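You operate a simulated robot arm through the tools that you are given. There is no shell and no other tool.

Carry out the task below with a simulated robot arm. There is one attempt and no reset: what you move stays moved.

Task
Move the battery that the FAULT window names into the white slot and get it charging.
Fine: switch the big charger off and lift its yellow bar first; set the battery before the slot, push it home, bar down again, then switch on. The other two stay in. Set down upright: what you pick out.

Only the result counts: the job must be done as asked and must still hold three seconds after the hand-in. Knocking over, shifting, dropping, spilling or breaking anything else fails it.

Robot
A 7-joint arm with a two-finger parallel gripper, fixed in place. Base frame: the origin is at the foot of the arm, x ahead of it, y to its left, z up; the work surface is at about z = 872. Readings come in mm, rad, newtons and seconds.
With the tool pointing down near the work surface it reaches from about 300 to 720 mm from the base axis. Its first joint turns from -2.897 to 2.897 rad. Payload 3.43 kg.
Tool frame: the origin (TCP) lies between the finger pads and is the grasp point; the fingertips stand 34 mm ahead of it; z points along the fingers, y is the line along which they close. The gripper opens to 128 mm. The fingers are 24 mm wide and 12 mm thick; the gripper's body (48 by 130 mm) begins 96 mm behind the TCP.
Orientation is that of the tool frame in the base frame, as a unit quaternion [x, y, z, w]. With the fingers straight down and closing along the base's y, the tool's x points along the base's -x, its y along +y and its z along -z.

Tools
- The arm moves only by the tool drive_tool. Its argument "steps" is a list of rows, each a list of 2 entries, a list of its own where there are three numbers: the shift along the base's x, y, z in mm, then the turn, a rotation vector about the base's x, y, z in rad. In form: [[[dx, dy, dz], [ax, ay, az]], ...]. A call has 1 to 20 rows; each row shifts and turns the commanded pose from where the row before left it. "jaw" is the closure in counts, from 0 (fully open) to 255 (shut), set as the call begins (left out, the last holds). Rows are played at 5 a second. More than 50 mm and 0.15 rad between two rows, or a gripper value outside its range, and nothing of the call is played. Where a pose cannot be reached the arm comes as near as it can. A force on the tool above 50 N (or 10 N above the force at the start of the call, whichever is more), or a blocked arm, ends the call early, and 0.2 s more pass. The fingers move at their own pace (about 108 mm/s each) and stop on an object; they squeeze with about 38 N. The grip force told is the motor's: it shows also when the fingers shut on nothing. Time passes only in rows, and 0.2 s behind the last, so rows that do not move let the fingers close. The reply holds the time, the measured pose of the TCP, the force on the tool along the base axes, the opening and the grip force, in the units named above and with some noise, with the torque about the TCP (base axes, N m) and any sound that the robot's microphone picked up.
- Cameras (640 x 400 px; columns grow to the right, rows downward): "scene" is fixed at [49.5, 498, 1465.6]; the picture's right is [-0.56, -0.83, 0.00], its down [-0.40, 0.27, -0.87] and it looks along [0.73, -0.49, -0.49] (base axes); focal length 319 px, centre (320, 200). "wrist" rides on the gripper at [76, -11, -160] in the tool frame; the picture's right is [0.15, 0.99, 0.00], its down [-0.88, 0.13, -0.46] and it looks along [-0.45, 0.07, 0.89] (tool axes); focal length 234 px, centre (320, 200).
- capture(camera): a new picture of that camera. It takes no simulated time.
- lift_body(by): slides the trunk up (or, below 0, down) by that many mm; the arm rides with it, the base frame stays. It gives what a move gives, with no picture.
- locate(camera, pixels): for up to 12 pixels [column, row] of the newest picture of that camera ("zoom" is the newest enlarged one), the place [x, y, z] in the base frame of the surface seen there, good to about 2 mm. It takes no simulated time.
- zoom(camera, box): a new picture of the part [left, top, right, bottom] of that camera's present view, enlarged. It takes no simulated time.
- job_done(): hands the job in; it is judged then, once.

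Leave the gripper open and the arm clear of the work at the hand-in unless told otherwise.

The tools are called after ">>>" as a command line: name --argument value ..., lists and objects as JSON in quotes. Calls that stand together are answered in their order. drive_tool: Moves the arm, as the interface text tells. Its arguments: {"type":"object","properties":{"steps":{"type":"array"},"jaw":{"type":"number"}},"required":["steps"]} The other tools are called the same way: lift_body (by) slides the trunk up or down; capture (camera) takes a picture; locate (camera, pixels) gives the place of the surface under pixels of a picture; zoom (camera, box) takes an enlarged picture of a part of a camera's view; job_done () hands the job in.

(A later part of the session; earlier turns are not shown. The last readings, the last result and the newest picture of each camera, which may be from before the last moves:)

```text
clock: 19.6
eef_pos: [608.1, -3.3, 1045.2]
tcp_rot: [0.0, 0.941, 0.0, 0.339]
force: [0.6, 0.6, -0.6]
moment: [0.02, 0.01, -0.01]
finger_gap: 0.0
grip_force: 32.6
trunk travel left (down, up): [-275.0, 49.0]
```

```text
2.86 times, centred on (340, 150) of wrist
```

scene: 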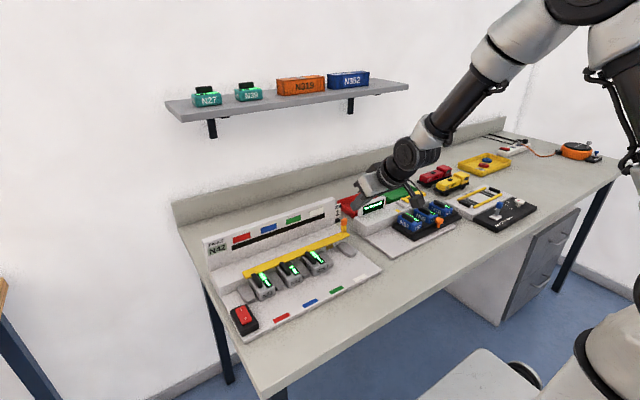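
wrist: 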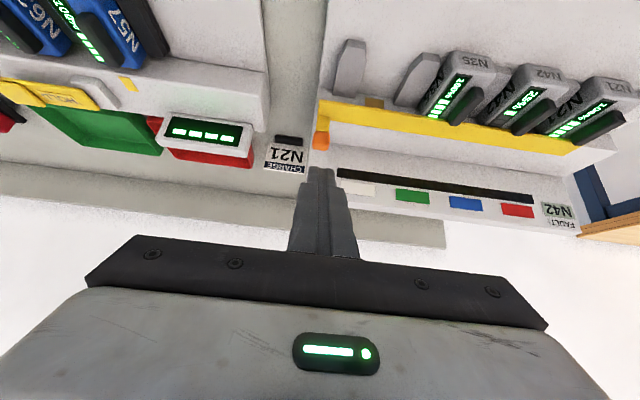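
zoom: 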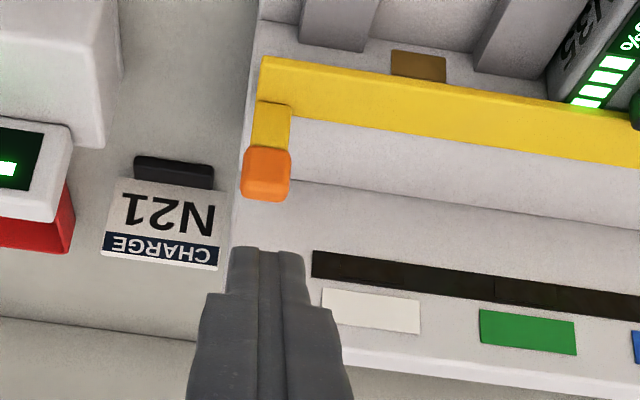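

Console top is z 905, panel face x≈730 (vertical). A vertical tool with shut fingers fits best: I'll set it upright in front of the knob, then push the knob back along an arc. First, upright and in front of the knob at (640, −3.5, 980).

>>> drive_tool --steps '[[[4, 0, 0], [0, 0.12, 0]], [[4, 0, 0], [0, 0.12, 0]], [[5, 0, 0], [0, 0.12, 0]], [[5, 0, 0], [0, 0.12, 0]], [[5, 0, 0], [0, 0.12, 0]], [[5, 0, 0], [0, 0.09, 0]], [[0, 0, -35], [0, 0, 0]], [[0, 0, -30], [0, 0, 0]], [[0, 0, 0], [0, 0, 0]]]'

>>> zoom --camera "scene" --box '[270, 180, 390, 260]'

>>> zoom --camera "wrist" --box '[240, 110, 400, 210]'

```text
clock: 21.6
eef_pos: [635.9, -5.5, 977.9]
tcp_rot: [0.0, 1.0, 0.0, 0.001]
force: [0.6, 0.2, 0.8]
moment: [-0.01, 0.0, -0.02]
finger_gap: 0.0
grip_force: 33.0
trunk travel left (down, up): [-275.0, 49.0]
```

```text
5.00 times, centred on (330, 220) of scene
```

zoom: 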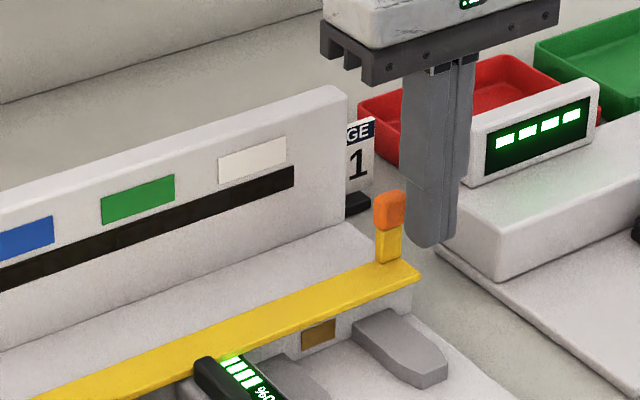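

```text
4.00 times, centred on (320, 160) of wrist
```

zoom: 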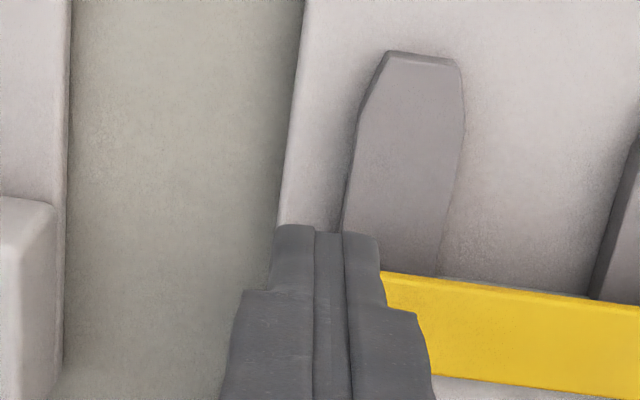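

Now I push: forward to the cap and along the first part of the arc.

>>> drive_tool --steps '[[[10, 1, -3], [0, 0, 0]], [[8, 0, 0], [0, 0, 0]], [[4, 0, 0], [0, 0, 0]], [[4, 0, 0], [0, 0, 0]], [[4, 0, 0], [0, 0, 0]], [[4, 0, -1], [0, 0, 0]], [[4, 0, -1], [0, 0, 0]]]'

>>> zoom --camera "scene" --box '[270, 180, 390, 260]'

```text
clock: 23.2
eef_pos: [674.2, -2.5, 974.1]
tcp_rot: [0.001, 1.0, 0.0, 0.001]
force: [-0.2, -0.2, 0.1]
moment: [-0.01, 0.04, -0.02]
finger_gap: 0.0
grip_force: 33.5
trunk travel left (down, up): [-275.0, 49.0]
```

```text
5.00 times, centred on (330, 220) of scene
```

zoom: 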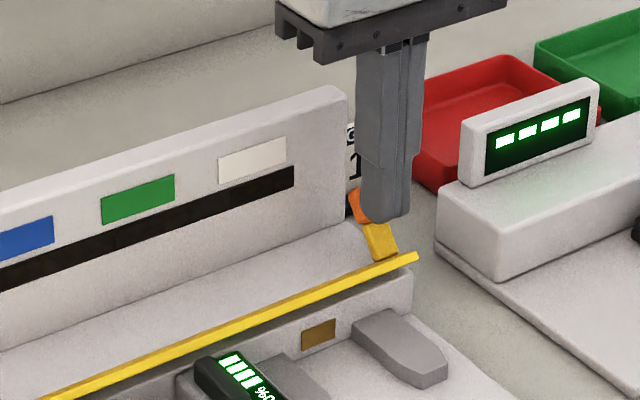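

The bar swings up nicely with little force. I continue along the arc, back and down.

>>> drive_tool --steps '[[[5.5, 0, -2.5], [0, 0, 0]], [[5.5, 0, -3.5], [0, 0, 0]], [[4, 0, -4], [0, 0, 0]], [[3.5, 0, -4.5], [0, 0, 0]], [[0, 0, 0], [0, 0, 0]]]'

>>> zoom --camera "scene" --box '[270, 180, 390, 260]'

```text
clock: 24.2
eef_pos: [686.2, -2.5, 969.3]
tcp_rot: [0.0, 1.0, 0.0, -0.002]
force: [-19.2, -0.5, 15.9]
moment: [0.0, -0.11, 0.02]
finger_gap: 0.0
grip_force: 33.3
trunk travel left (down, up): [-275.0, 49.0]
stopped in row 4: the force on the tool passed its limit at 56 N (the readings are from after the stop); the commanded pose is now the measured one
```

```text
5.00 times, centred on (330, 220) of scene
```

zoom: 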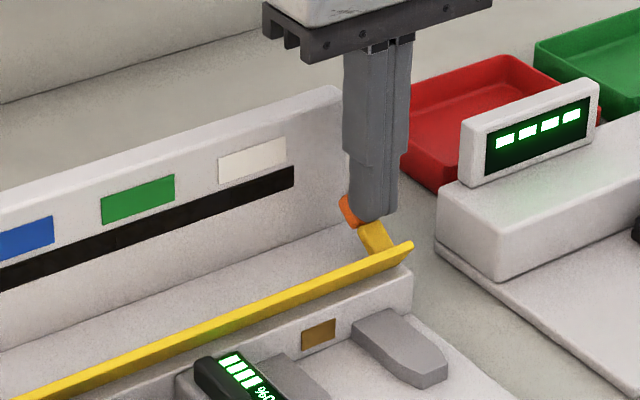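

The force rose: the bar has reached its end stop. I ease off and back away a little to see whether the bar stays up.

>>> drive_tool --steps '[[[-3, 0, 3], [0, 0, 0]], [[-3, 0, 6], [0, 0, 0]], [[-3, 0, 12], [0, 0, 0]], [[0, 0, 20], [0, 0, 0]], [[0, 0, 0], [0, 0, 0]]]'

>>> zoom --camera "scene" --box '[220, 190, 380, 290]'

```text
clock: 25.4
eef_pos: [682.2, -2.6, 1006.1]
tcp_rot: [0.0, 1.0, 0.001, -0.004]
force: [0.2, -0.5, 0.8]
moment: [-0.01, -0.02, 0.0]
finger_gap: 0.0
grip_force: 32.7
trunk travel left (down, up): [-275.0, 49.0]
```

```text
4.00 times, centred on (300, 240) of scene
```

zoom: 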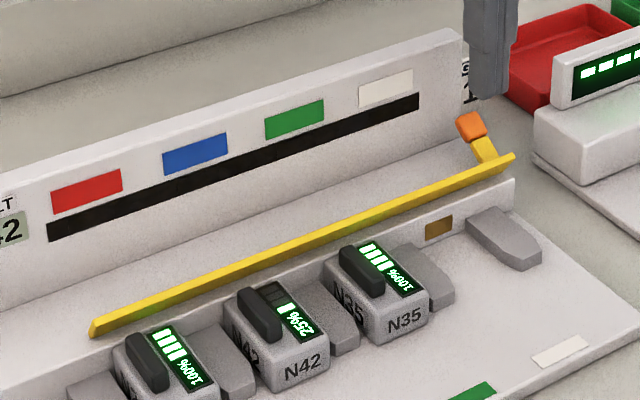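

The bar stays up by itself. I measure its angle.

>>> zoom --camera "scene" --box '[310, 205, 374, 245]'

>>> zoom --camera "wrist" --box '[270, 110, 430, 210]'

```text
10.00 times, centred on (342, 225) of scene
```

zoom: 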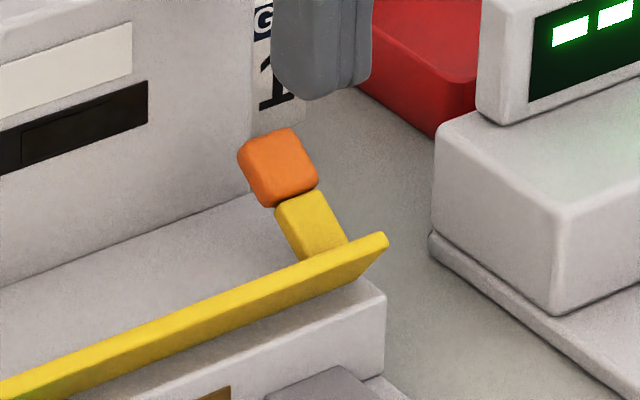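

```text
4.00 times, centred on (350, 160) of wrist
```

zoom: 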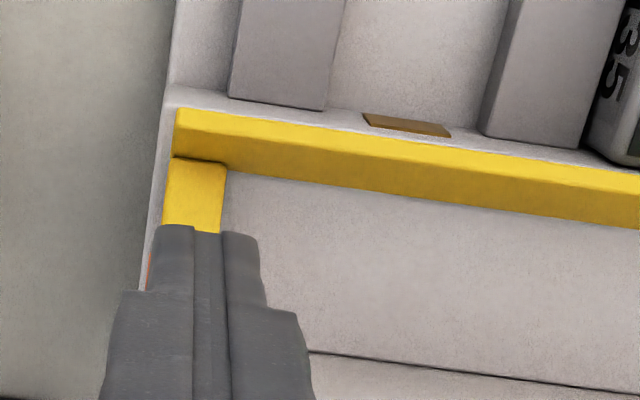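

>>> locate --camera "zoom" --pixels '[[250, 125], [250, 150], [250, 172], [400, 145], [400, 185], [400, 200], [195, 170], [195, 210], [390, 120], [170, 95]]'

```text
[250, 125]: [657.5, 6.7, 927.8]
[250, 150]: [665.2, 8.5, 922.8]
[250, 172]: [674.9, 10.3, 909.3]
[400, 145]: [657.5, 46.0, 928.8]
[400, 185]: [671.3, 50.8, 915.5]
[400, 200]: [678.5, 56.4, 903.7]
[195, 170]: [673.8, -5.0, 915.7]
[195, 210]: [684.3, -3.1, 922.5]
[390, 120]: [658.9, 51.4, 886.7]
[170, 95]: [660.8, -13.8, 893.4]
```

The bar stands open at about 55° and holds; its lower edge (z≈925) clears the battery tops (905). Next I move over N42 with open fingers to measure it.

>>> drive_tool --steps '[[[-8, 0, 30], [0, 0, 0]], [[-20, 40, 20], [0, 0, 0]], [[-20, 42, 10], [0, 0, 0]], [[-20, 42, 0], [0, 0, 0]], [[-20, 42, 0], [0, 0, 0]], [[-20, 42, 0], [0, 0, 0]], [[0, 0, 0], [0, 0, 0]]]' --jaw 0

>>> capture --camera "wrist"

>>> zoom --camera "wrist" --box '[240, 80, 400, 180]'

```text
clock: 27.0
eef_pos: [572.8, 208.3, 1062.9]
tcp_rot: [0.0, 1.0, 0.0, -0.003]
force: [0.1, -1.0, 0.7]
moment: [0.0, 0.0, 0.03]
finger_gap: 128.3
grip_force: 0.1
trunk travel left (down, up): [-275.0, 49.0]
```

```text
taken
```

wrist: 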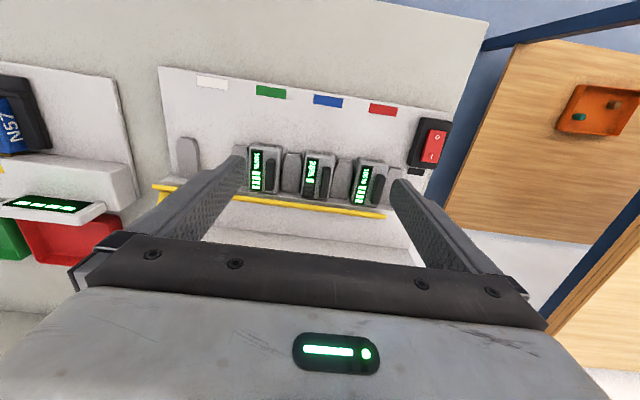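

```text
4.00 times, centred on (320, 130) of wrist
```

zoom: 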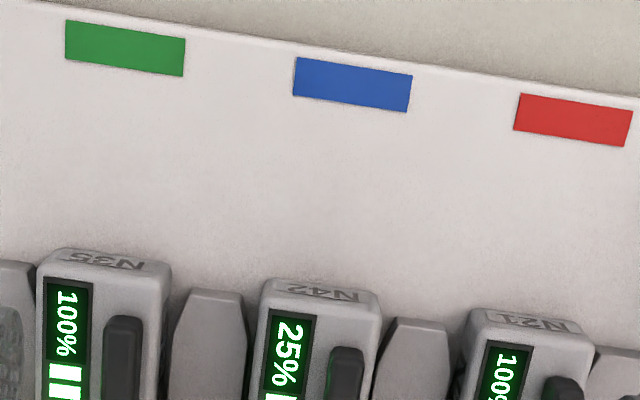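

I zoom tightly on N42 and its neighbours.

>>> zoom --camera "wrist" --box '[240, 140, 400, 215]'

```text
4.00 times, centred on (320, 178) of wrist
```

zoom: 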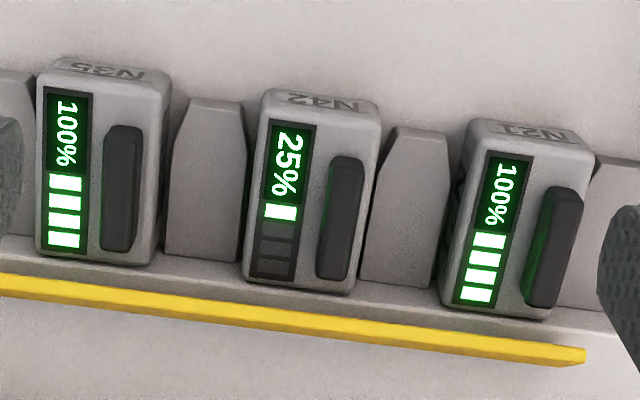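

>>> locate --camera "zoom" --pixels '[[265, 115], [378, 130], [246, 275], [350, 288], [300, 108], [330, 270], [345, 158], [350, 270], [160, 90], [155, 262], [472, 140], [440, 295]]'

>>> locate --camera "zoom" --pixels '[[318, 250], [345, 225], [335, 160], [362, 165], [340, 278], [190, 110], [245, 130], [170, 240], [235, 255], [390, 130], [450, 140], [300, 200]]'

```text
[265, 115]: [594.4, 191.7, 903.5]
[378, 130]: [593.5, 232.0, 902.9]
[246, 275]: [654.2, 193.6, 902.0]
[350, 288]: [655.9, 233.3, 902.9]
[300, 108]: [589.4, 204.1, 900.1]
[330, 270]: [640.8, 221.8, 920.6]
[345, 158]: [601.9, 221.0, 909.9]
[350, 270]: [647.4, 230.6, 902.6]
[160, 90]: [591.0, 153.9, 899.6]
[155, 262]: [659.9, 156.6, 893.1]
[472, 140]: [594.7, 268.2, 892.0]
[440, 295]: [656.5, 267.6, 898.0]
```

```text
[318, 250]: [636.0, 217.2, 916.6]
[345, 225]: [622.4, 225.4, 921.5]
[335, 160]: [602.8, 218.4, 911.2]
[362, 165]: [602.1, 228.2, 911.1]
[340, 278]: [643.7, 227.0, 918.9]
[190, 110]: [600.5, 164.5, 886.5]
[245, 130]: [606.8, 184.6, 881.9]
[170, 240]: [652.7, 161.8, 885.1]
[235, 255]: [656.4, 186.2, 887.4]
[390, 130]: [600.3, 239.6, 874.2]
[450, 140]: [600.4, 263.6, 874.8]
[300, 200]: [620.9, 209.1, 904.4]
```

N42 body: x 588–658, y 190–233 (centre 211.5), top z 904; neighbours end at y 155 and 268; guides' tops at z 886. I'll grip the body sides above the guides. First go above it with a 62 mm opening.

>>> drive_tool --steps '[[[16, 1, -24], [0, 0, 0]], [[16, 1, -24], [0, 0, 0]], [[16, 1, -24], [0, 0, 0]], [[0, 0, 0], [0, 0, 0]]]' --jaw 130

>>> zoom --camera "wrist" --box '[240, 110, 400, 210]'

>>> zoom --camera "scene" --box '[220, 200, 364, 290]'

```text
clock: 28.0
eef_pos: [620.0, 210.1, 992.9]
tcp_rot: [0.0, 1.0, 0.0, -0.003]
force: [-0.3, 0.0, -0.4]
moment: [0.02, 0.02, 0.0]
finger_gap: 62.7
grip_force: 0.1
trunk travel left (down, up): [-275.0, 49.0]
```

```text
4.00 times, centred on (320, 160) of wrist
```

zoom: 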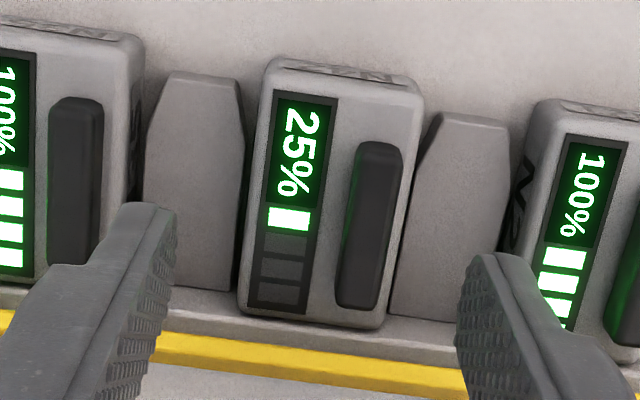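

```text
4.44 times, centred on (292, 245) of scene
```

zoom: 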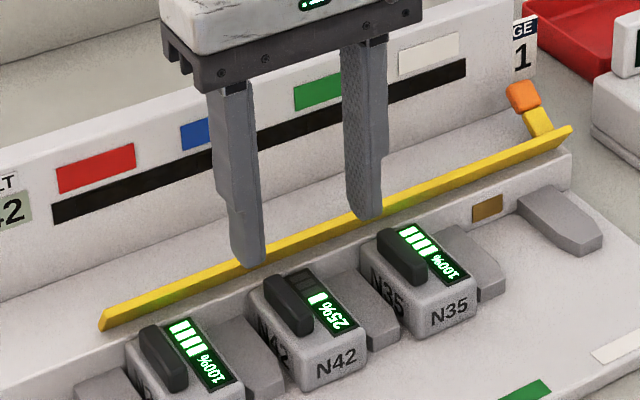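

>>> locate --camera "zoom" --pixels '[[320, 350], [340, 365], [260, 310], [365, 340]]'

>>> zoom --camera "wrist" --box '[240, 110, 400, 210]'

```text
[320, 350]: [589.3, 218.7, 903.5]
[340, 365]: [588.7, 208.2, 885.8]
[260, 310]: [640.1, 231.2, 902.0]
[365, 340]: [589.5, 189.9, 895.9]
```

```text
4.00 times, centred on (320, 160) of wrist
```

zoom: 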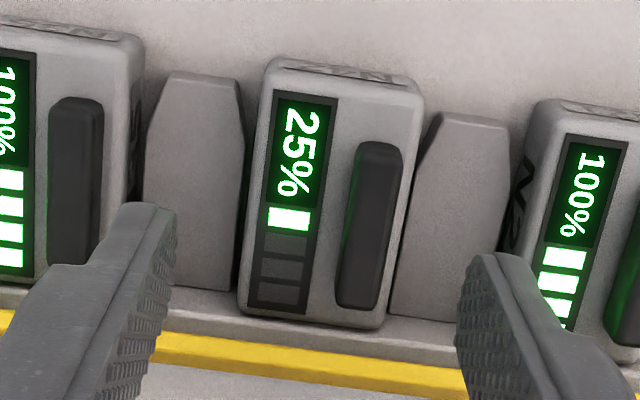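

>>> locate --camera "zoom" --pixels '[[262, 120], [420, 130], [245, 290], [385, 310], [250, 200], [405, 220], [138, 120], [130, 240], [525, 130], [510, 230], [240, 280], [390, 290]]'

```text
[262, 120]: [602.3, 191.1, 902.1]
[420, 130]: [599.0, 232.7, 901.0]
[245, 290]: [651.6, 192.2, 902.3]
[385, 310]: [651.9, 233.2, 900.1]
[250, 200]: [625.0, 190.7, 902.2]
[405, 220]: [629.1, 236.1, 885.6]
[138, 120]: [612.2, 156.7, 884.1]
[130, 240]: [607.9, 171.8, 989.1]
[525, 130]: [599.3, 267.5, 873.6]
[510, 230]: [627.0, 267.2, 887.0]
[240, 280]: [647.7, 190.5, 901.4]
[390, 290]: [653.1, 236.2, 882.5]
```

N42's centre is y≈211.7; I shift +1.4 and descend to z 942 (tips ≈908), then check the finger clearance.

>>> drive_tool --steps '[[[0, 1.4, -17], [0, 0, 0]], [[0, 0, -17], [0, 0, 0]], [[0, 0, -17], [0, 0, 0]], [[0, 0, 0], [0, 0, 0]]]'

>>> zoom --camera "wrist" --box '[240, 110, 400, 210]'

>>> zoom --camera "scene" --box '[240, 210, 350, 290]'

```text
clock: 29.0
eef_pos: [620.3, 211.2, 939.8]
tcp_rot: [0.001, 1.0, 0.0, -0.004]
force: [-0.1, 0.7, -0.9]
moment: [-0.02, 0.02, 0.02]
finger_gap: 62.9
grip_force: 0.0
trunk travel left (down, up): [-275.0, 49.0]
```

```text
4.00 times, centred on (320, 160) of wrist
```

zoom: 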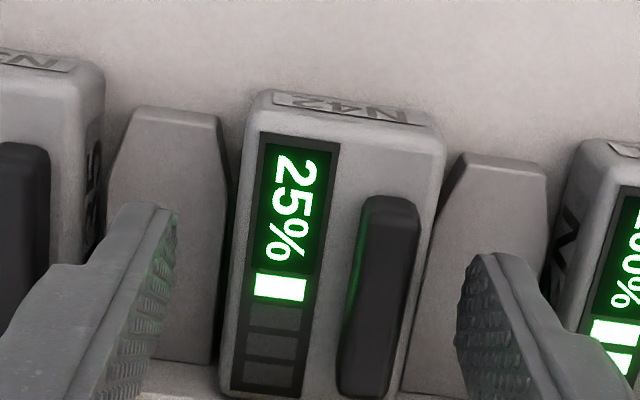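

```text
5.00 times, centred on (295, 250) of scene
```

zoom: 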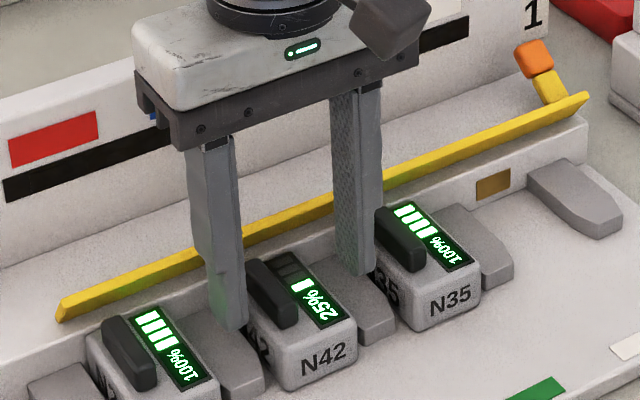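

Both fingers have room. I go down to TCP z≈924 (tips ≈890, above the guides).

>>> drive_tool --steps '[[[0, 0, -8], [0, 0, 0]], [[0, 0, -8], [0, 0, 0]], [[0, 0, 0], [0, 0, 0]]]'

>>> zoom --camera "scene" --box '[240, 210, 350, 290]'

```text
clock: 29.8
eef_pos: [621.1, 209.7, 925.8]
tcp_rot: [0.0, 1.0, 0.001, -0.003]
force: [-0.5, 0.6, 0.6]
moment: [-0.02, 0.02, -0.01]
finger_gap: 62.8
grip_force: 0.1
trunk travel left (down, up): [-275.0, 49.0]
```

```text
5.00 times, centred on (295, 250) of scene
```

zoom: 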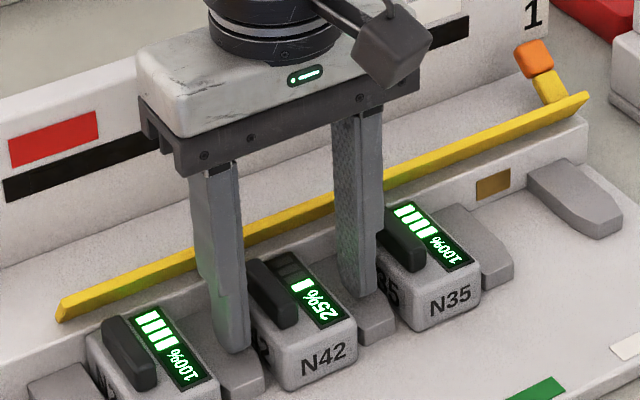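

No contact. I close on the battery with the arm still.

>>> drive_tool --steps '[[[0, 0.7, -0.5], [0, 0, 0]], [[0, 0, 0], [0, 0, 0]], [[0, 0, 0], [0, 0, 0]]]' --jaw 255

>>> zoom --camera "scene" --box '[240, 210, 350, 290]'

```text
clock: 30.6
eef_pos: [621.6, 211.4, 926.2]
tcp_rot: [0.0, 1.0, 0.001, -0.004]
force: [-1.2, -2.0, 4.1]
moment: [-0.01, 0.19, 0.05]
finger_gap: 43.4
grip_force: 38.1
trunk travel left (down, up): [-275.0, 49.0]
```

```text
5.00 times, centred on (295, 250) of scene
```

zoom: 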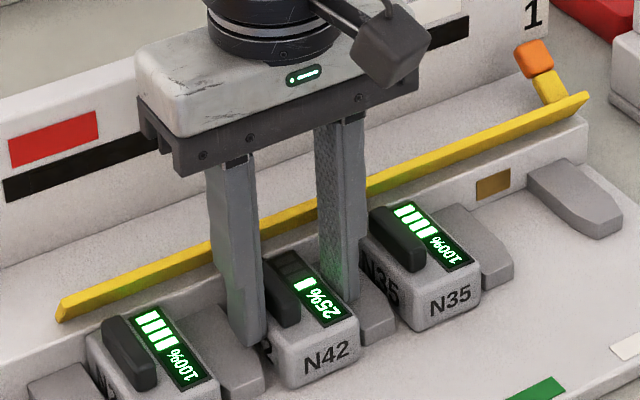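

Gripped (43.4 mm). I draw the battery out along −x in small steps.

>>> drive_tool --steps '[[[-3, 0, 0], [0, 0, 0]], [[-4, 0, 0], [0, 0, 0]], [[-5, 0, 0], [0, 0, 0]], [[-8, 0, 0], [0, 0, 0]], [[0, 0, 0], [0, 0, 0]]]'

>>> zoom --camera "scene" --box '[240, 210, 350, 290]'

```text
clock: 31.8
eef_pos: [601.6, 211.0, 927.0]
tcp_rot: [0.0, 1.0, -0.001, -0.003]
force: [-0.3, 0.5, 0.7]
moment: [0.04, -0.05, -0.02]
finger_gap: 43.3
grip_force: 37.9
trunk travel left (down, up): [-275.0, 49.0]
```

```text
5.00 times, centred on (295, 250) of scene
```

zoom: 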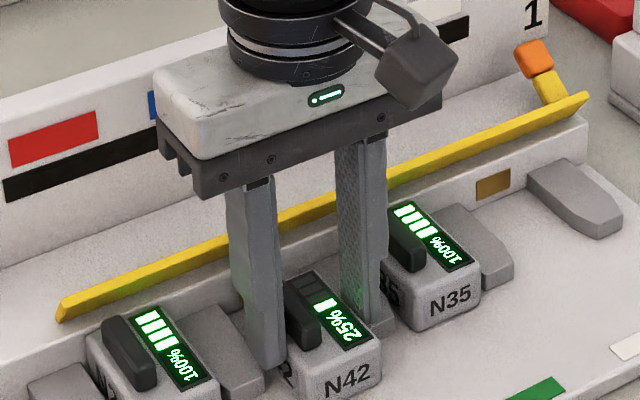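

It slides freely. I pull it out further (−50 mm), then lift it 60 mm.

>>> drive_tool --steps '[[[-10, 0, 0], [0, 0, 0]], [[-10, 0, 0], [0, 0, 0]], [[-10, 0, 0], [0, 0, 0]], [[-10, 0, 0], [0, 0, 0]], [[-10, 0, 0], [0, 0, 0]], [[0, 0, 4], [0, 0, 0]], [[0, 0, 8], [0, 0, 0]], [[0, 0, 12], [0, 0, 0]], [[0, 0, 18], [0, 0, 0]], [[0, 0, 18], [0, 0, 0]], [[0, 0, 0], [0, 0, 0]]]'

>>> capture --camera "scene"

>>> capture --camera "wrist"

```text
clock: 34.2
eef_pos: [552.5, 208.9, 984.5]
tcp_rot: [0.0, 1.0, 0.0, -0.003]
force: [-0.8, -0.8, -2.4]
moment: [-0.01, 0.01, 0.02]
finger_gap: 43.6
grip_force: 37.8
trunk travel left (down, up): [-275.0, 49.0]
```

```text
taken
```

scene: 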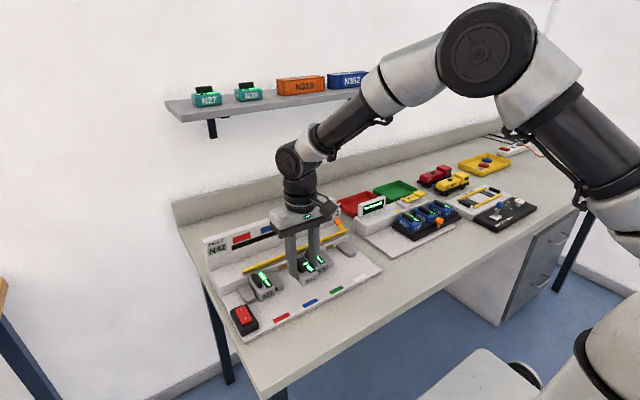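

```text
taken
```

wrist: 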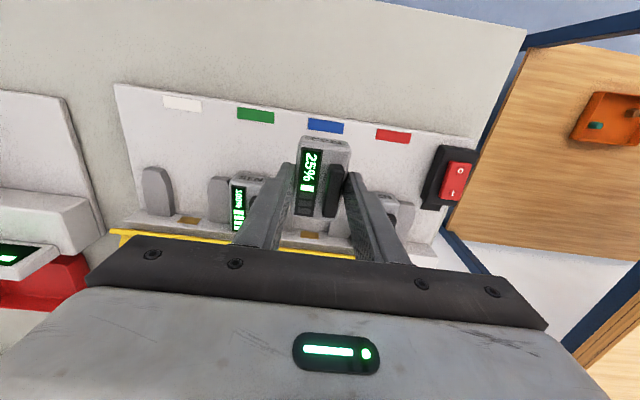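

The battery hangs well and upright. Before moving over, I measure the white slot's guides, contact and the blue slot's for the exact pitch.

>>> zoom --camera "wrist" --box '[110, 150, 270, 250]'

```text
4.00 times, centred on (190, 200) of wrist
```

zoom: 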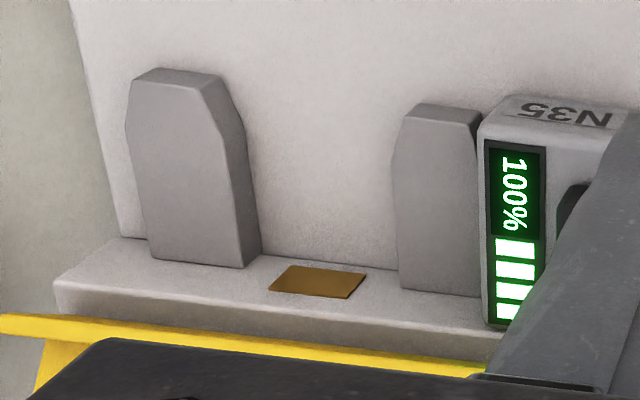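

>>> locate --camera "zoom" --pixels '[[275, 280], [360, 290], [318, 280], [235, 250], [222, 150], [395, 180], [400, 270], [140, 230], [246, 220], [255, 150], [390, 200], [488, 250]]'

>>> zoom --camera "wrist" --box '[240, 120, 400, 240]'

```text
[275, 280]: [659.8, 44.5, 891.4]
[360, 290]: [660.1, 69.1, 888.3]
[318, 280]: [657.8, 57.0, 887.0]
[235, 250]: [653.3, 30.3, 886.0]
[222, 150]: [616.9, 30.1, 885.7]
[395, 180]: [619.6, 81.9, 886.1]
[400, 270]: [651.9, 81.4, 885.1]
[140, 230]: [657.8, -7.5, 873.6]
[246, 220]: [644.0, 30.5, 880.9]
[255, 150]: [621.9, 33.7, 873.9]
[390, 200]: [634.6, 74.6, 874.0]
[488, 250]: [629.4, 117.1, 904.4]
```

```text
3.33 times, centred on (320, 180) of wrist
```

zoom: 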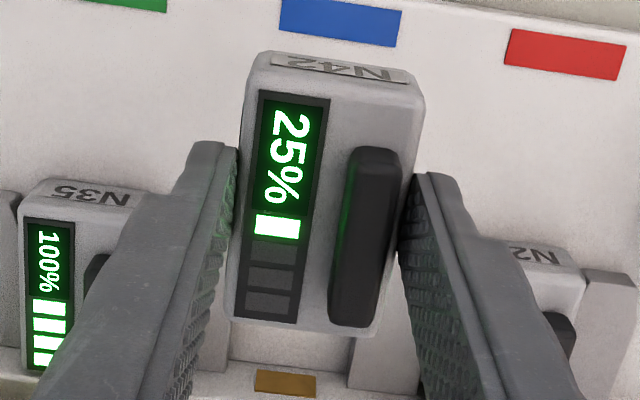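

White slot: guides leave y 30.5–81.9, contact centre 57 → centre ≈56.5. I carry the battery at this height to y≈56.5.

>>> drive_tool --steps '[[[0, -25, 0], [0, 0, 0]], [[0, -35, 0], [0, 0, 0]], [[0, -35, 0], [0, 0, 0]], [[5, -35, 0], [0, 0, 0]], [[10, -25, 0], [0, 0, 0]], [[5, 0, 0], [0, 0, 0]], [[0, 0, 0], [0, 0, 0]]]'

>>> capture --camera "wrist"

>>> zoom --camera "wrist" --box '[240, 120, 400, 240]'

```text
clock: 35.8
eef_pos: [571.7, 55.0, 985.7]
tcp_rot: [0.0, 1.0, 0.0, -0.004]
force: [-0.3, 0.2, -1.9]
moment: [0.02, 0.02, -0.01]
finger_gap: 43.5
grip_force: 38.0
trunk travel left (down, up): [-275.0, 49.0]
```

```text
taken
```

wrist: 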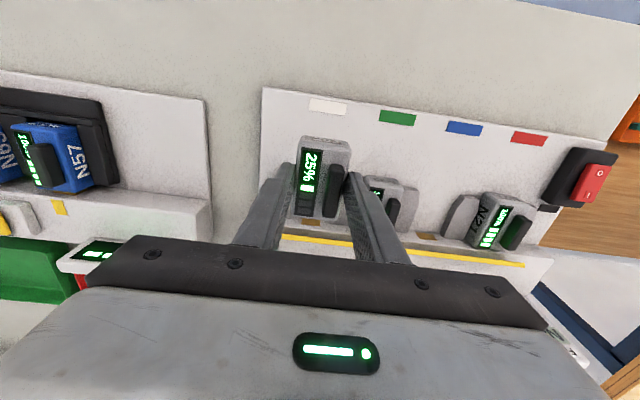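

```text
3.33 times, centred on (320, 180) of wrist
```

zoom: 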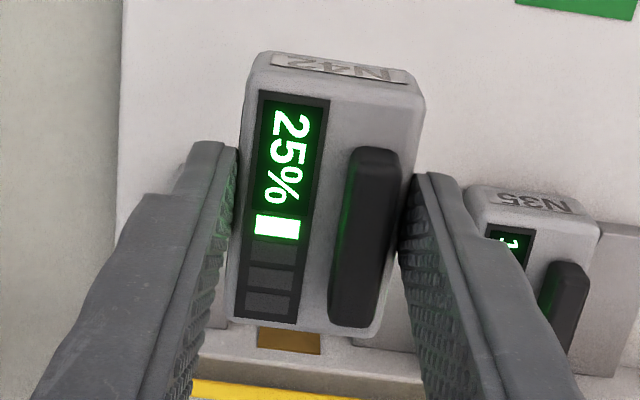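

>>> locate --camera "zoom" --pixels '[[250, 110], [420, 130], [232, 300], [380, 310], [330, 55], [260, 330], [318, 345], [285, 340], [370, 330], [480, 200], [590, 240]]'

```text
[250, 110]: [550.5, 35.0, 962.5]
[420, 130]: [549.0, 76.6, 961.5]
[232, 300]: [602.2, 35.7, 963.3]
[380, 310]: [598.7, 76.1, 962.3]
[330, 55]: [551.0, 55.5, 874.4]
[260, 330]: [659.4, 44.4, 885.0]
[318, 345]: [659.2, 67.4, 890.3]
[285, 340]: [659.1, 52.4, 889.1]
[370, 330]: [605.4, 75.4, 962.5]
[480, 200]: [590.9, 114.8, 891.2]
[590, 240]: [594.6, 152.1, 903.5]
```

Battery centre y≈55.8, slot centre ≈56.5, back end at x≈608. I shift +0.7 in y and lower it 54 mm, then feel for the plate.

>>> drive_tool --steps '[[[0, 0.7, -15], [0, 0, 0]], [[0, 0, -15], [0, 0, 0]], [[0, 0, -14], [0, 0, 0]], [[0, 0, -8], [0, 0, 0]], [[0, 0, -2], [0, 0, 0]], [[0, 0, 0], [0, 0, 0]]]'

>>> zoom --camera "scene" --box '[270, 200, 390, 290]'

>>> zoom --camera "wrist" --box '[240, 120, 400, 240]'

```text
clock: 37.2
eef_pos: [572.1, 57.3, 931.7]
tcp_rot: [0.0, 1.0, 0.0, -0.004]
force: [0.1, -1.0, -2.1]
moment: [-0.03, 0.02, 0.02]
finger_gap: 43.3
grip_force: 38.1
trunk travel left (down, up): [-275.0, 49.0]
```

```text
4.44 times, centred on (330, 245) of scene
```

zoom: 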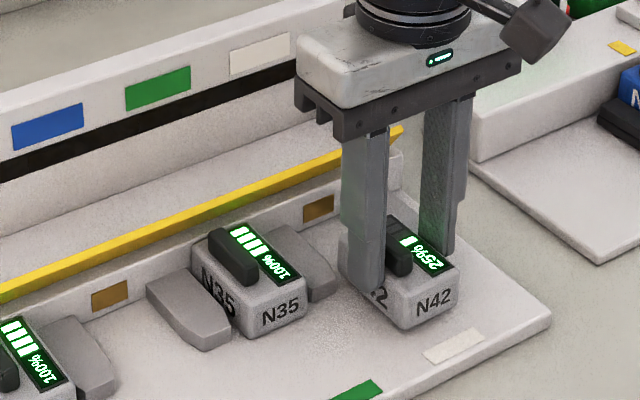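

```text
3.33 times, centred on (320, 180) of wrist
```

zoom: 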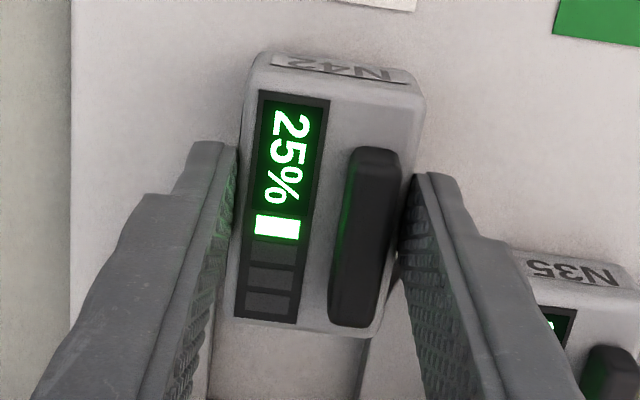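

About 5 mm above the plate still. I lower in 1–2 mm steps until the plate takes the weight.

>>> drive_tool --steps '[[[0, 0, -2], [0, 0, 0]], [[0, 0, -2], [0, 0, 0]], [[0, 0, -1], [0, 0, 0]], [[0, 0, 0], [0, 0, 0]]]'

>>> zoom --camera "scene" --box '[270, 200, 390, 290]'

```text
clock: 38.2
eef_pos: [572.2, 56.0, 926.3]
tcp_rot: [0.0, 1.0, 0.0, -0.002]
force: [0.0, 0.6, -2.8]
moment: [-0.02, 0.02, -0.01]
finger_gap: 43.6
grip_force: 37.9
trunk travel left (down, up): [-275.0, 49.0]
```

```text
4.44 times, centred on (330, 245) of scene
```

zoom: 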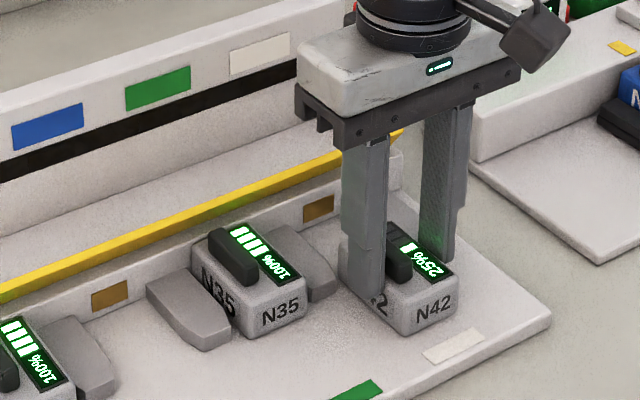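

Still no plate contact (−2.8 N = the weight). I lower further by 1 mm steps.

>>> drive_tool --steps '[[[0, 0, -1], [0, 0, 0]], [[0, 0, -1], [0, 0, 0]], [[0, 0, 0], [0, 0, 0]]]'

```text
clock: 39.0
eef_pos: [571.6, 56.8, 925.6]
tcp_rot: [0.0, 1.0, 0.0, -0.002]
force: [-0.4, 0.1, 11.8]
moment: [-0.02, 0.45, 0.01]
finger_gap: 43.1
grip_force: 38.0
trunk travel left (down, up): [-275.0, 49.0]
```

Touchdown (Fz +11.8 N). I ease up 1 mm and open to 62 mm to let it stand.

>>> drive_tool --steps '[[[0, 0, 1], [0, 0, 0]], [[0, 0, 0], [0, 0, 0]]]'

>>> drive_tool --steps '[[[0, 0, 0], [0, 0, 0]], [[0, 0, 0], [0, 0, 0]]]' --jaw 130

>>> zoom --camera "scene" --box '[270, 200, 390, 290]'

```text
clock: 39.6
eef_pos: [572.1, 58.2, 926.0]
tcp_rot: [0.0, 1.0, 0.0, -0.003]
force: [2.8, 0.9, 7.3]
moment: [0.02, 0.08, -0.01]
finger_gap: 43.5
grip_force: 37.7
trunk travel left (down, up): [-275.0, 49.0]
```

```text
clock: 40.2
eef_pos: [570.4, 56.4, 924.2]
tcp_rot: [0.0, 1.0, -0.001, -0.004]
force: [-0.4, -1.0, 0.9]
moment: [0.0, 0.01, -0.02]
finger_gap: 63.0
grip_force: 0.0
trunk travel left (down, up): [-275.0, 49.0]
```

```text
4.44 times, centred on (330, 245) of scene
```

zoom: 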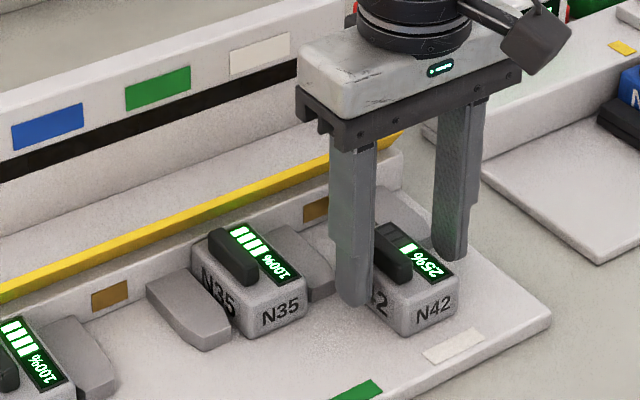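

It stands upright before the slot. I lift out (60 mm), and check its position from above.

>>> drive_tool --steps '[[[0, 0, 20], [0, 0, 0]], [[0, 0, 25], [0, 0, 0]], [[-20, 0, 20], [0, 0, 0]], [[-25, 0, 0], [0, 0, 0]], [[-20, 0, 0], [0, 0, 0]], [[0, 0, 0], [0, 0, 0]]]'

>>> capture --camera "wrist"

>>> zoom --camera "wrist" --box '[240, 120, 400, 240]'

```text
clock: 41.6
eef_pos: [507.4, 55.6, 991.5]
tcp_rot: [-0.001, 1.0, -0.001, -0.004]
force: [-0.7, -0.5, 0.5]
moment: [0.01, -0.01, 0.03]
finger_gap: 62.9
grip_force: 0.1
trunk travel left (down, up): [-275.0, 49.0]
```

```text
taken
```

wrist: 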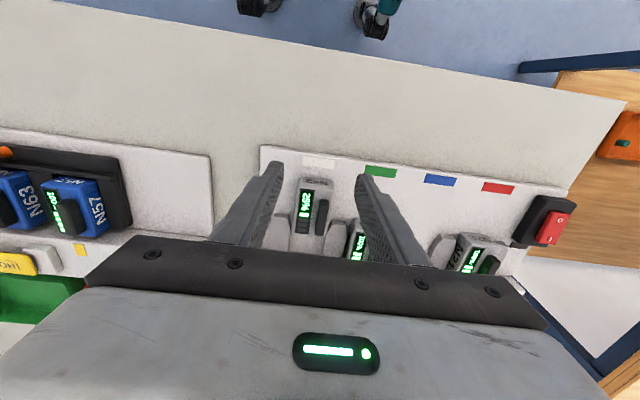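

```text
3.33 times, centred on (320, 180) of wrist
```

zoom: 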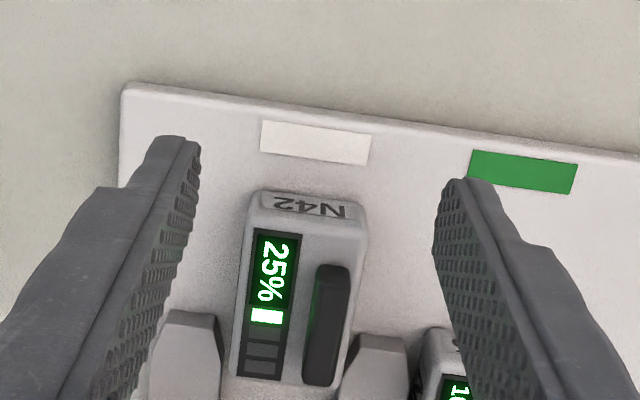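

>>> locate --camera "zoom" --pixels '[[300, 222], [300, 205], [248, 230], [364, 245], [232, 370], [340, 380], [300, 100], [260, 205], [365, 225]]'

```text
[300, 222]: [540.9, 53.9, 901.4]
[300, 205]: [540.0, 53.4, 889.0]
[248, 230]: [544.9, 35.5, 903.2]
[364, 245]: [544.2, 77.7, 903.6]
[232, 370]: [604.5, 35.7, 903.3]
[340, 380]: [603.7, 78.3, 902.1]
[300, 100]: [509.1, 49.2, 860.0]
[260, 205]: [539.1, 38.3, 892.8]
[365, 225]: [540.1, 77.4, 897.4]
```

Battery front at x≈540, y 35–78 (centre 56.6), straight. I shut the fingers and lower them in front of it (tips ≈884).

>>> drive_tool --steps '[[[0, 0.5, -15], [0, 0, 0]], [[0, 0, -20], [0, 0, 0]], [[0, 0, -20], [0, 0, 0]], [[0, 0, -18], [0, 0, 0]], [[0, 0, 0], [0, 0, 0]]]' --jaw 255

>>> zoom --camera "scene" --box '[270, 200, 390, 290]'

>>> zoom --camera "wrist" --box '[240, 120, 400, 240]'

```text
clock: 42.8
eef_pos: [506.3, 56.9, 917.6]
tcp_rot: [0.0, 1.0, 0.001, -0.003]
force: [0.7, 1.0, 0.4]
moment: [0.02, 0.01, -0.01]
finger_gap: 0.0
grip_force: 32.8
trunk travel left (down, up): [-275.0, 49.0]
```

```text
4.44 times, centred on (330, 245) of scene
```

zoom: 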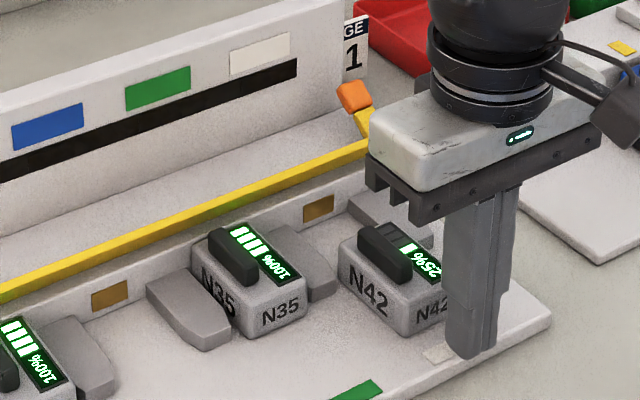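

```text
3.33 times, centred on (320, 180) of wrist
```

zoom: 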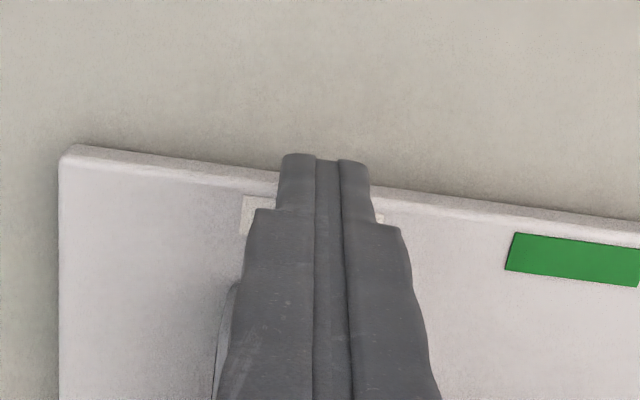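

The fingers stand in front of the battery. I push it along +x, in 5 mm steps, for most of the way.

>>> drive_tool --steps '[[[8, 0, 0], [0, 0, 0]], [[8, 0, 0], [0, 0, 0]], [[5, 0, 0], [0, 0, 0]], [[5, 0, 0], [0, 0, 0]], [[5, 0, 0], [0, 0, 0]], [[5, 0, 0], [0, 0, 0]], [[5, 0, 0], [0, 0, 0]], [[5, 0, 0], [0, 0, 0]], [[5, 0, 0], [0, 0, 0]], [[5, 0, 0], [0, 0, 0]], [[4, 0, 0], [0, 0, 0]]]'

>>> zoom --camera "scene" --box '[270, 200, 390, 290]'

```text
clock: 45.2
eef_pos: [566.1, 55.3, 917.8]
tcp_rot: [0.0, 1.0, 0.0, -0.003]
force: [-1.0, -0.5, -0.2]
moment: [0.02, -0.01, -0.02]
finger_gap: 0.0
grip_force: 32.9
trunk travel left (down, up): [-275.0, 49.0]
```

```text
4.44 times, centred on (330, 245) of scene
```

zoom: 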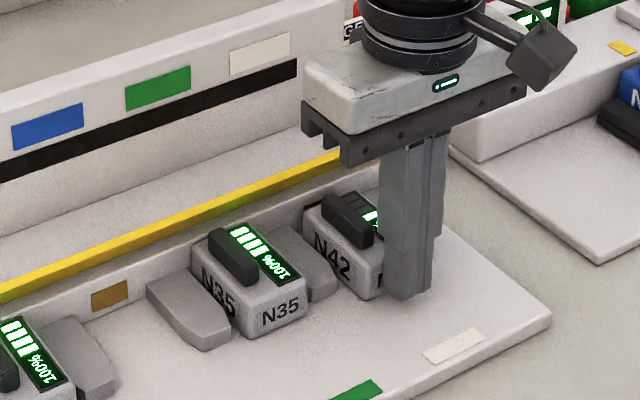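

The battery slides in with hardly any force. I push the last stretch in 2 mm steps until it meets the contact.

>>> drive_tool --steps '[[[3, 0, 0], [0, 0, 0]], [[2, 0, 0], [0, 0, 0]], [[2, 0, 0], [0, 0, 0]], [[2, 0, 0], [0, 0, 0]], [[2, 0, 0], [0, 0, 0]], [[2, 0, 0], [0, 0, 0]], [[0, 0, 0], [0, 0, 0]]]'

>>> zoom --camera "scene" --box '[270, 200, 390, 290]'

```text
clock: 46.8
eef_pos: [578.5, 56.8, 918.1]
tcp_rot: [0.0, 1.0, 0.0, -0.004]
force: [-8.6, -0.4, 1.4]
moment: [-0.03, 0.08, 0.01]
finger_gap: 0.2
grip_force: 32.8
trunk travel left (down, up): [-275.0, 49.0]
```

```text
4.44 times, centred on (330, 245) of scene
```

zoom: 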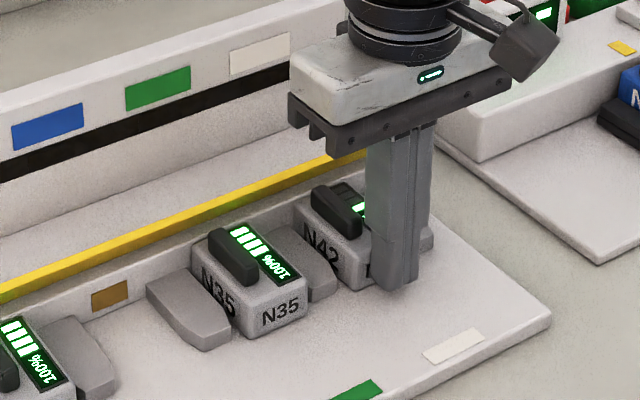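

Resistance begins (−8.6 N at x 578.5). I press a bit more to seat it firmly.

>>> drive_tool --steps '[[[1.5, 0, 0], [0, 0, 0]], [[1.5, 0, 0], [0, 0, 0]], [[0, 0, 0], [0, 0, 0]]]'

```text
clock: 47.6
eef_pos: [578.2, 56.7, 916.3]
tcp_rot: [0.0, 1.0, 0.0, -0.007]
force: [-25.3, -0.3, 1.7]
moment: [-0.03, 0.31, 0.0]
finger_gap: 0.0
grip_force: 33.0
trunk travel left (down, up): [-275.0, 49.0]
```

25 N without motion: it is home. I back off, rise, and check from above.

>>> drive_tool --steps '[[[-5, 0, 0], [0, 0, 0]], [[-20, 0, 0], [0, 0, 0]], [[-25, 0, 20], [0, 0, 0]], [[-10, 0, 40], [0, 0, 0]], [[0, 0, 40], [0, 0, 0]], [[20, 0, 40], [0, 0, 0]], [[0, 0, 0], [0, 0, 0]]]' --jaw 0

>>> capture --camera "wrist"

>>> zoom --camera "scene" --box '[240, 200, 384, 300]'

>>> zoom --camera "wrist" --box '[250, 110, 410, 230]'

```text
clock: 49.2
eef_pos: [541.6, 55.5, 1056.0]
tcp_rot: [0.0, 1.0, -0.001, -0.004]
force: [0.6, 0.5, -0.4]
moment: [-0.04, 0.02, -0.01]
finger_gap: 127.9
grip_force: 0.1
trunk travel left (down, up): [-275.0, 49.0]
```

```text
taken
```

wrist: 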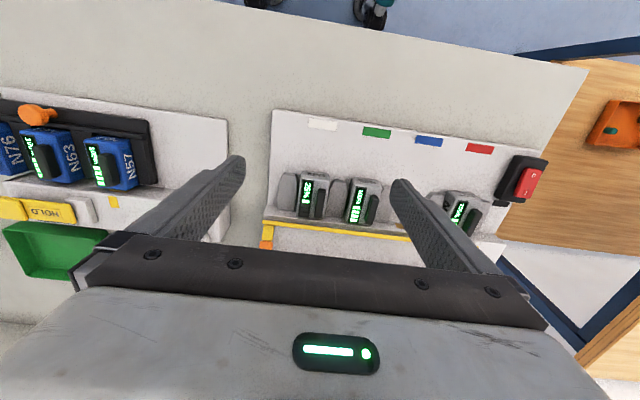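

```text
4.00 times, centred on (312, 250) of scene
```

zoom: 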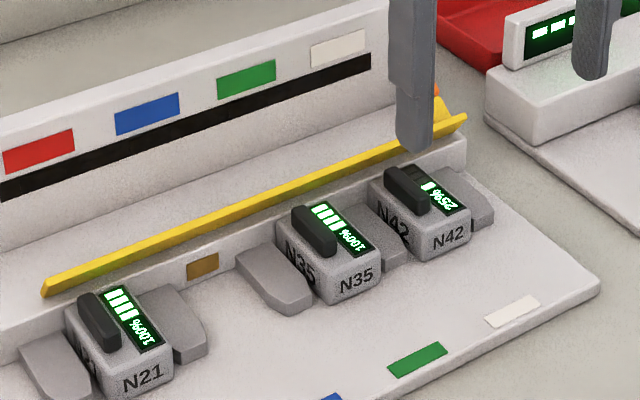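

```text
3.33 times, centred on (330, 170) of wrist
```

zoom: 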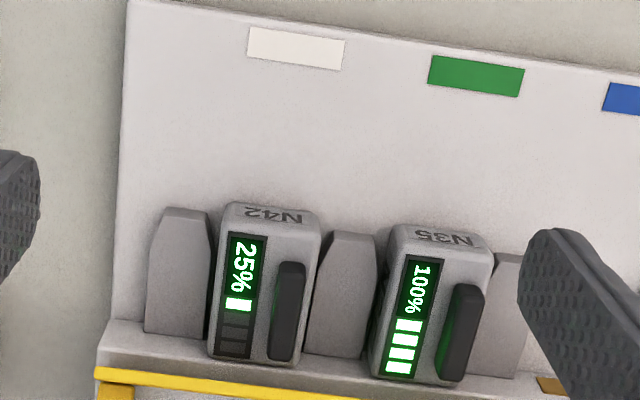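

>>> locate --camera "zoom" --pixels '[[225, 222], [318, 235], [210, 345], [295, 358], [270, 215], [430, 238], [393, 245], [490, 255], [375, 370], [460, 380], [285, 270], [240, 380]]'

```text
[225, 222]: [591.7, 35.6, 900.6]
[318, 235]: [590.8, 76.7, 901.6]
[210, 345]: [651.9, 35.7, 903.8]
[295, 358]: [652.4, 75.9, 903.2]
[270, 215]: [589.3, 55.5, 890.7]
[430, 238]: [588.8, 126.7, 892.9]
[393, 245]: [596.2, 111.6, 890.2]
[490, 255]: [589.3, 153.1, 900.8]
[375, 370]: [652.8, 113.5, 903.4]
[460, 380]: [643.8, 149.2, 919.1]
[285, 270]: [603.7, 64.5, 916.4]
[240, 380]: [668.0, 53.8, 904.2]
```

N42 sits home (front x≈589, same as N35 at 589). Next, the bar: I'll press its raised front edge down with shut fingers at y≈211, where the blue slot is empty. I go above it first.

>>> drive_tool --steps '[[[20, 32, 0], [0, 0, 0]], [[24, 32, 0], [0, 0, 0]], [[24, 32, -5], [0, 0, 0]], [[24, 32, -30], [0, 0, 0]], [[21, 27, -35], [0, 0, 0]], [[0, 0, 0], [0, 0, 0]]]' --jaw 255

>>> zoom --camera "scene" --box '[220, 190, 380, 290]'

>>> zoom --camera "wrist" --box '[240, 110, 400, 210]'

```text
clock: 50.6
eef_pos: [653.8, 209.5, 985.4]
tcp_rot: [0.0, 1.0, 0.0, -0.003]
force: [0.3, 0.0, -0.9]
moment: [-0.01, 0.01, 0.0]
finger_gap: 0.1
grip_force: 32.8
trunk travel left (down, up): [-275.0, 49.0]
```

```text
4.00 times, centred on (300, 240) of scene
```

zoom: 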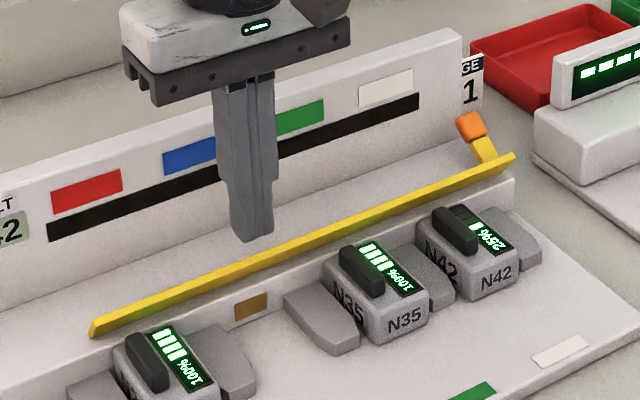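

```text
4.00 times, centred on (320, 160) of wrist
```

zoom: 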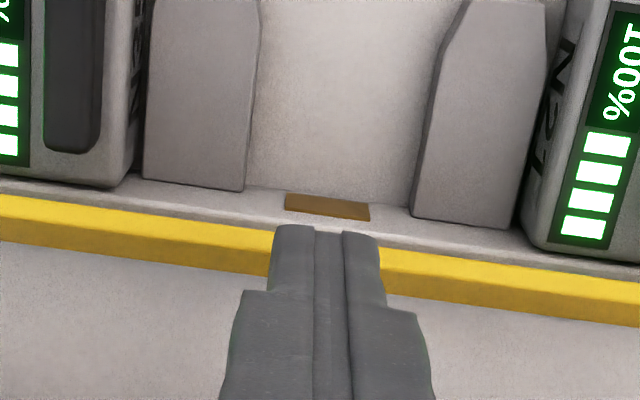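

I shift 6 mm further over the bar and press down in small steps.

>>> drive_tool --steps '[[[6, 1, -10], [0, 0, 0]], [[0, 0, -6], [0, 0, 0]], [[0, 0, -4], [0, 0, 0]], [[0, 0, -3], [0, 0, 0]], [[0, 0, -3], [0, 0, 0]]]'

>>> zoom --camera "scene" --box '[220, 190, 380, 290]'

```text
clock: 51.8
eef_pos: [660.3, 211.6, 963.6]
tcp_rot: [0.001, 1.0, 0.0, -0.002]
force: [-6.0, -2.2, 9.1]
moment: [-0.12, 0.17, -0.04]
finger_gap: 0.0
grip_force: 33.1
trunk travel left (down, up): [-275.0, 49.0]
```

```text
4.00 times, centred on (300, 240) of scene
```

zoom: 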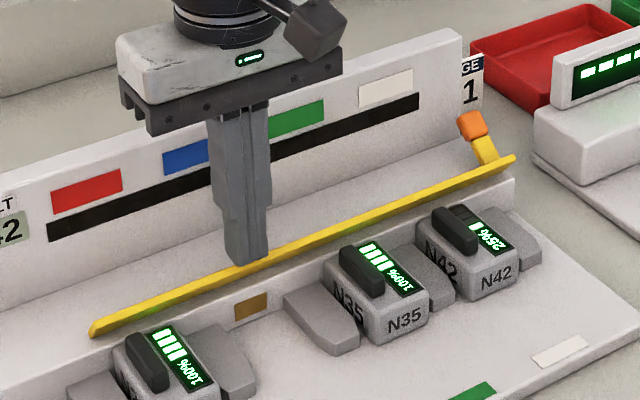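

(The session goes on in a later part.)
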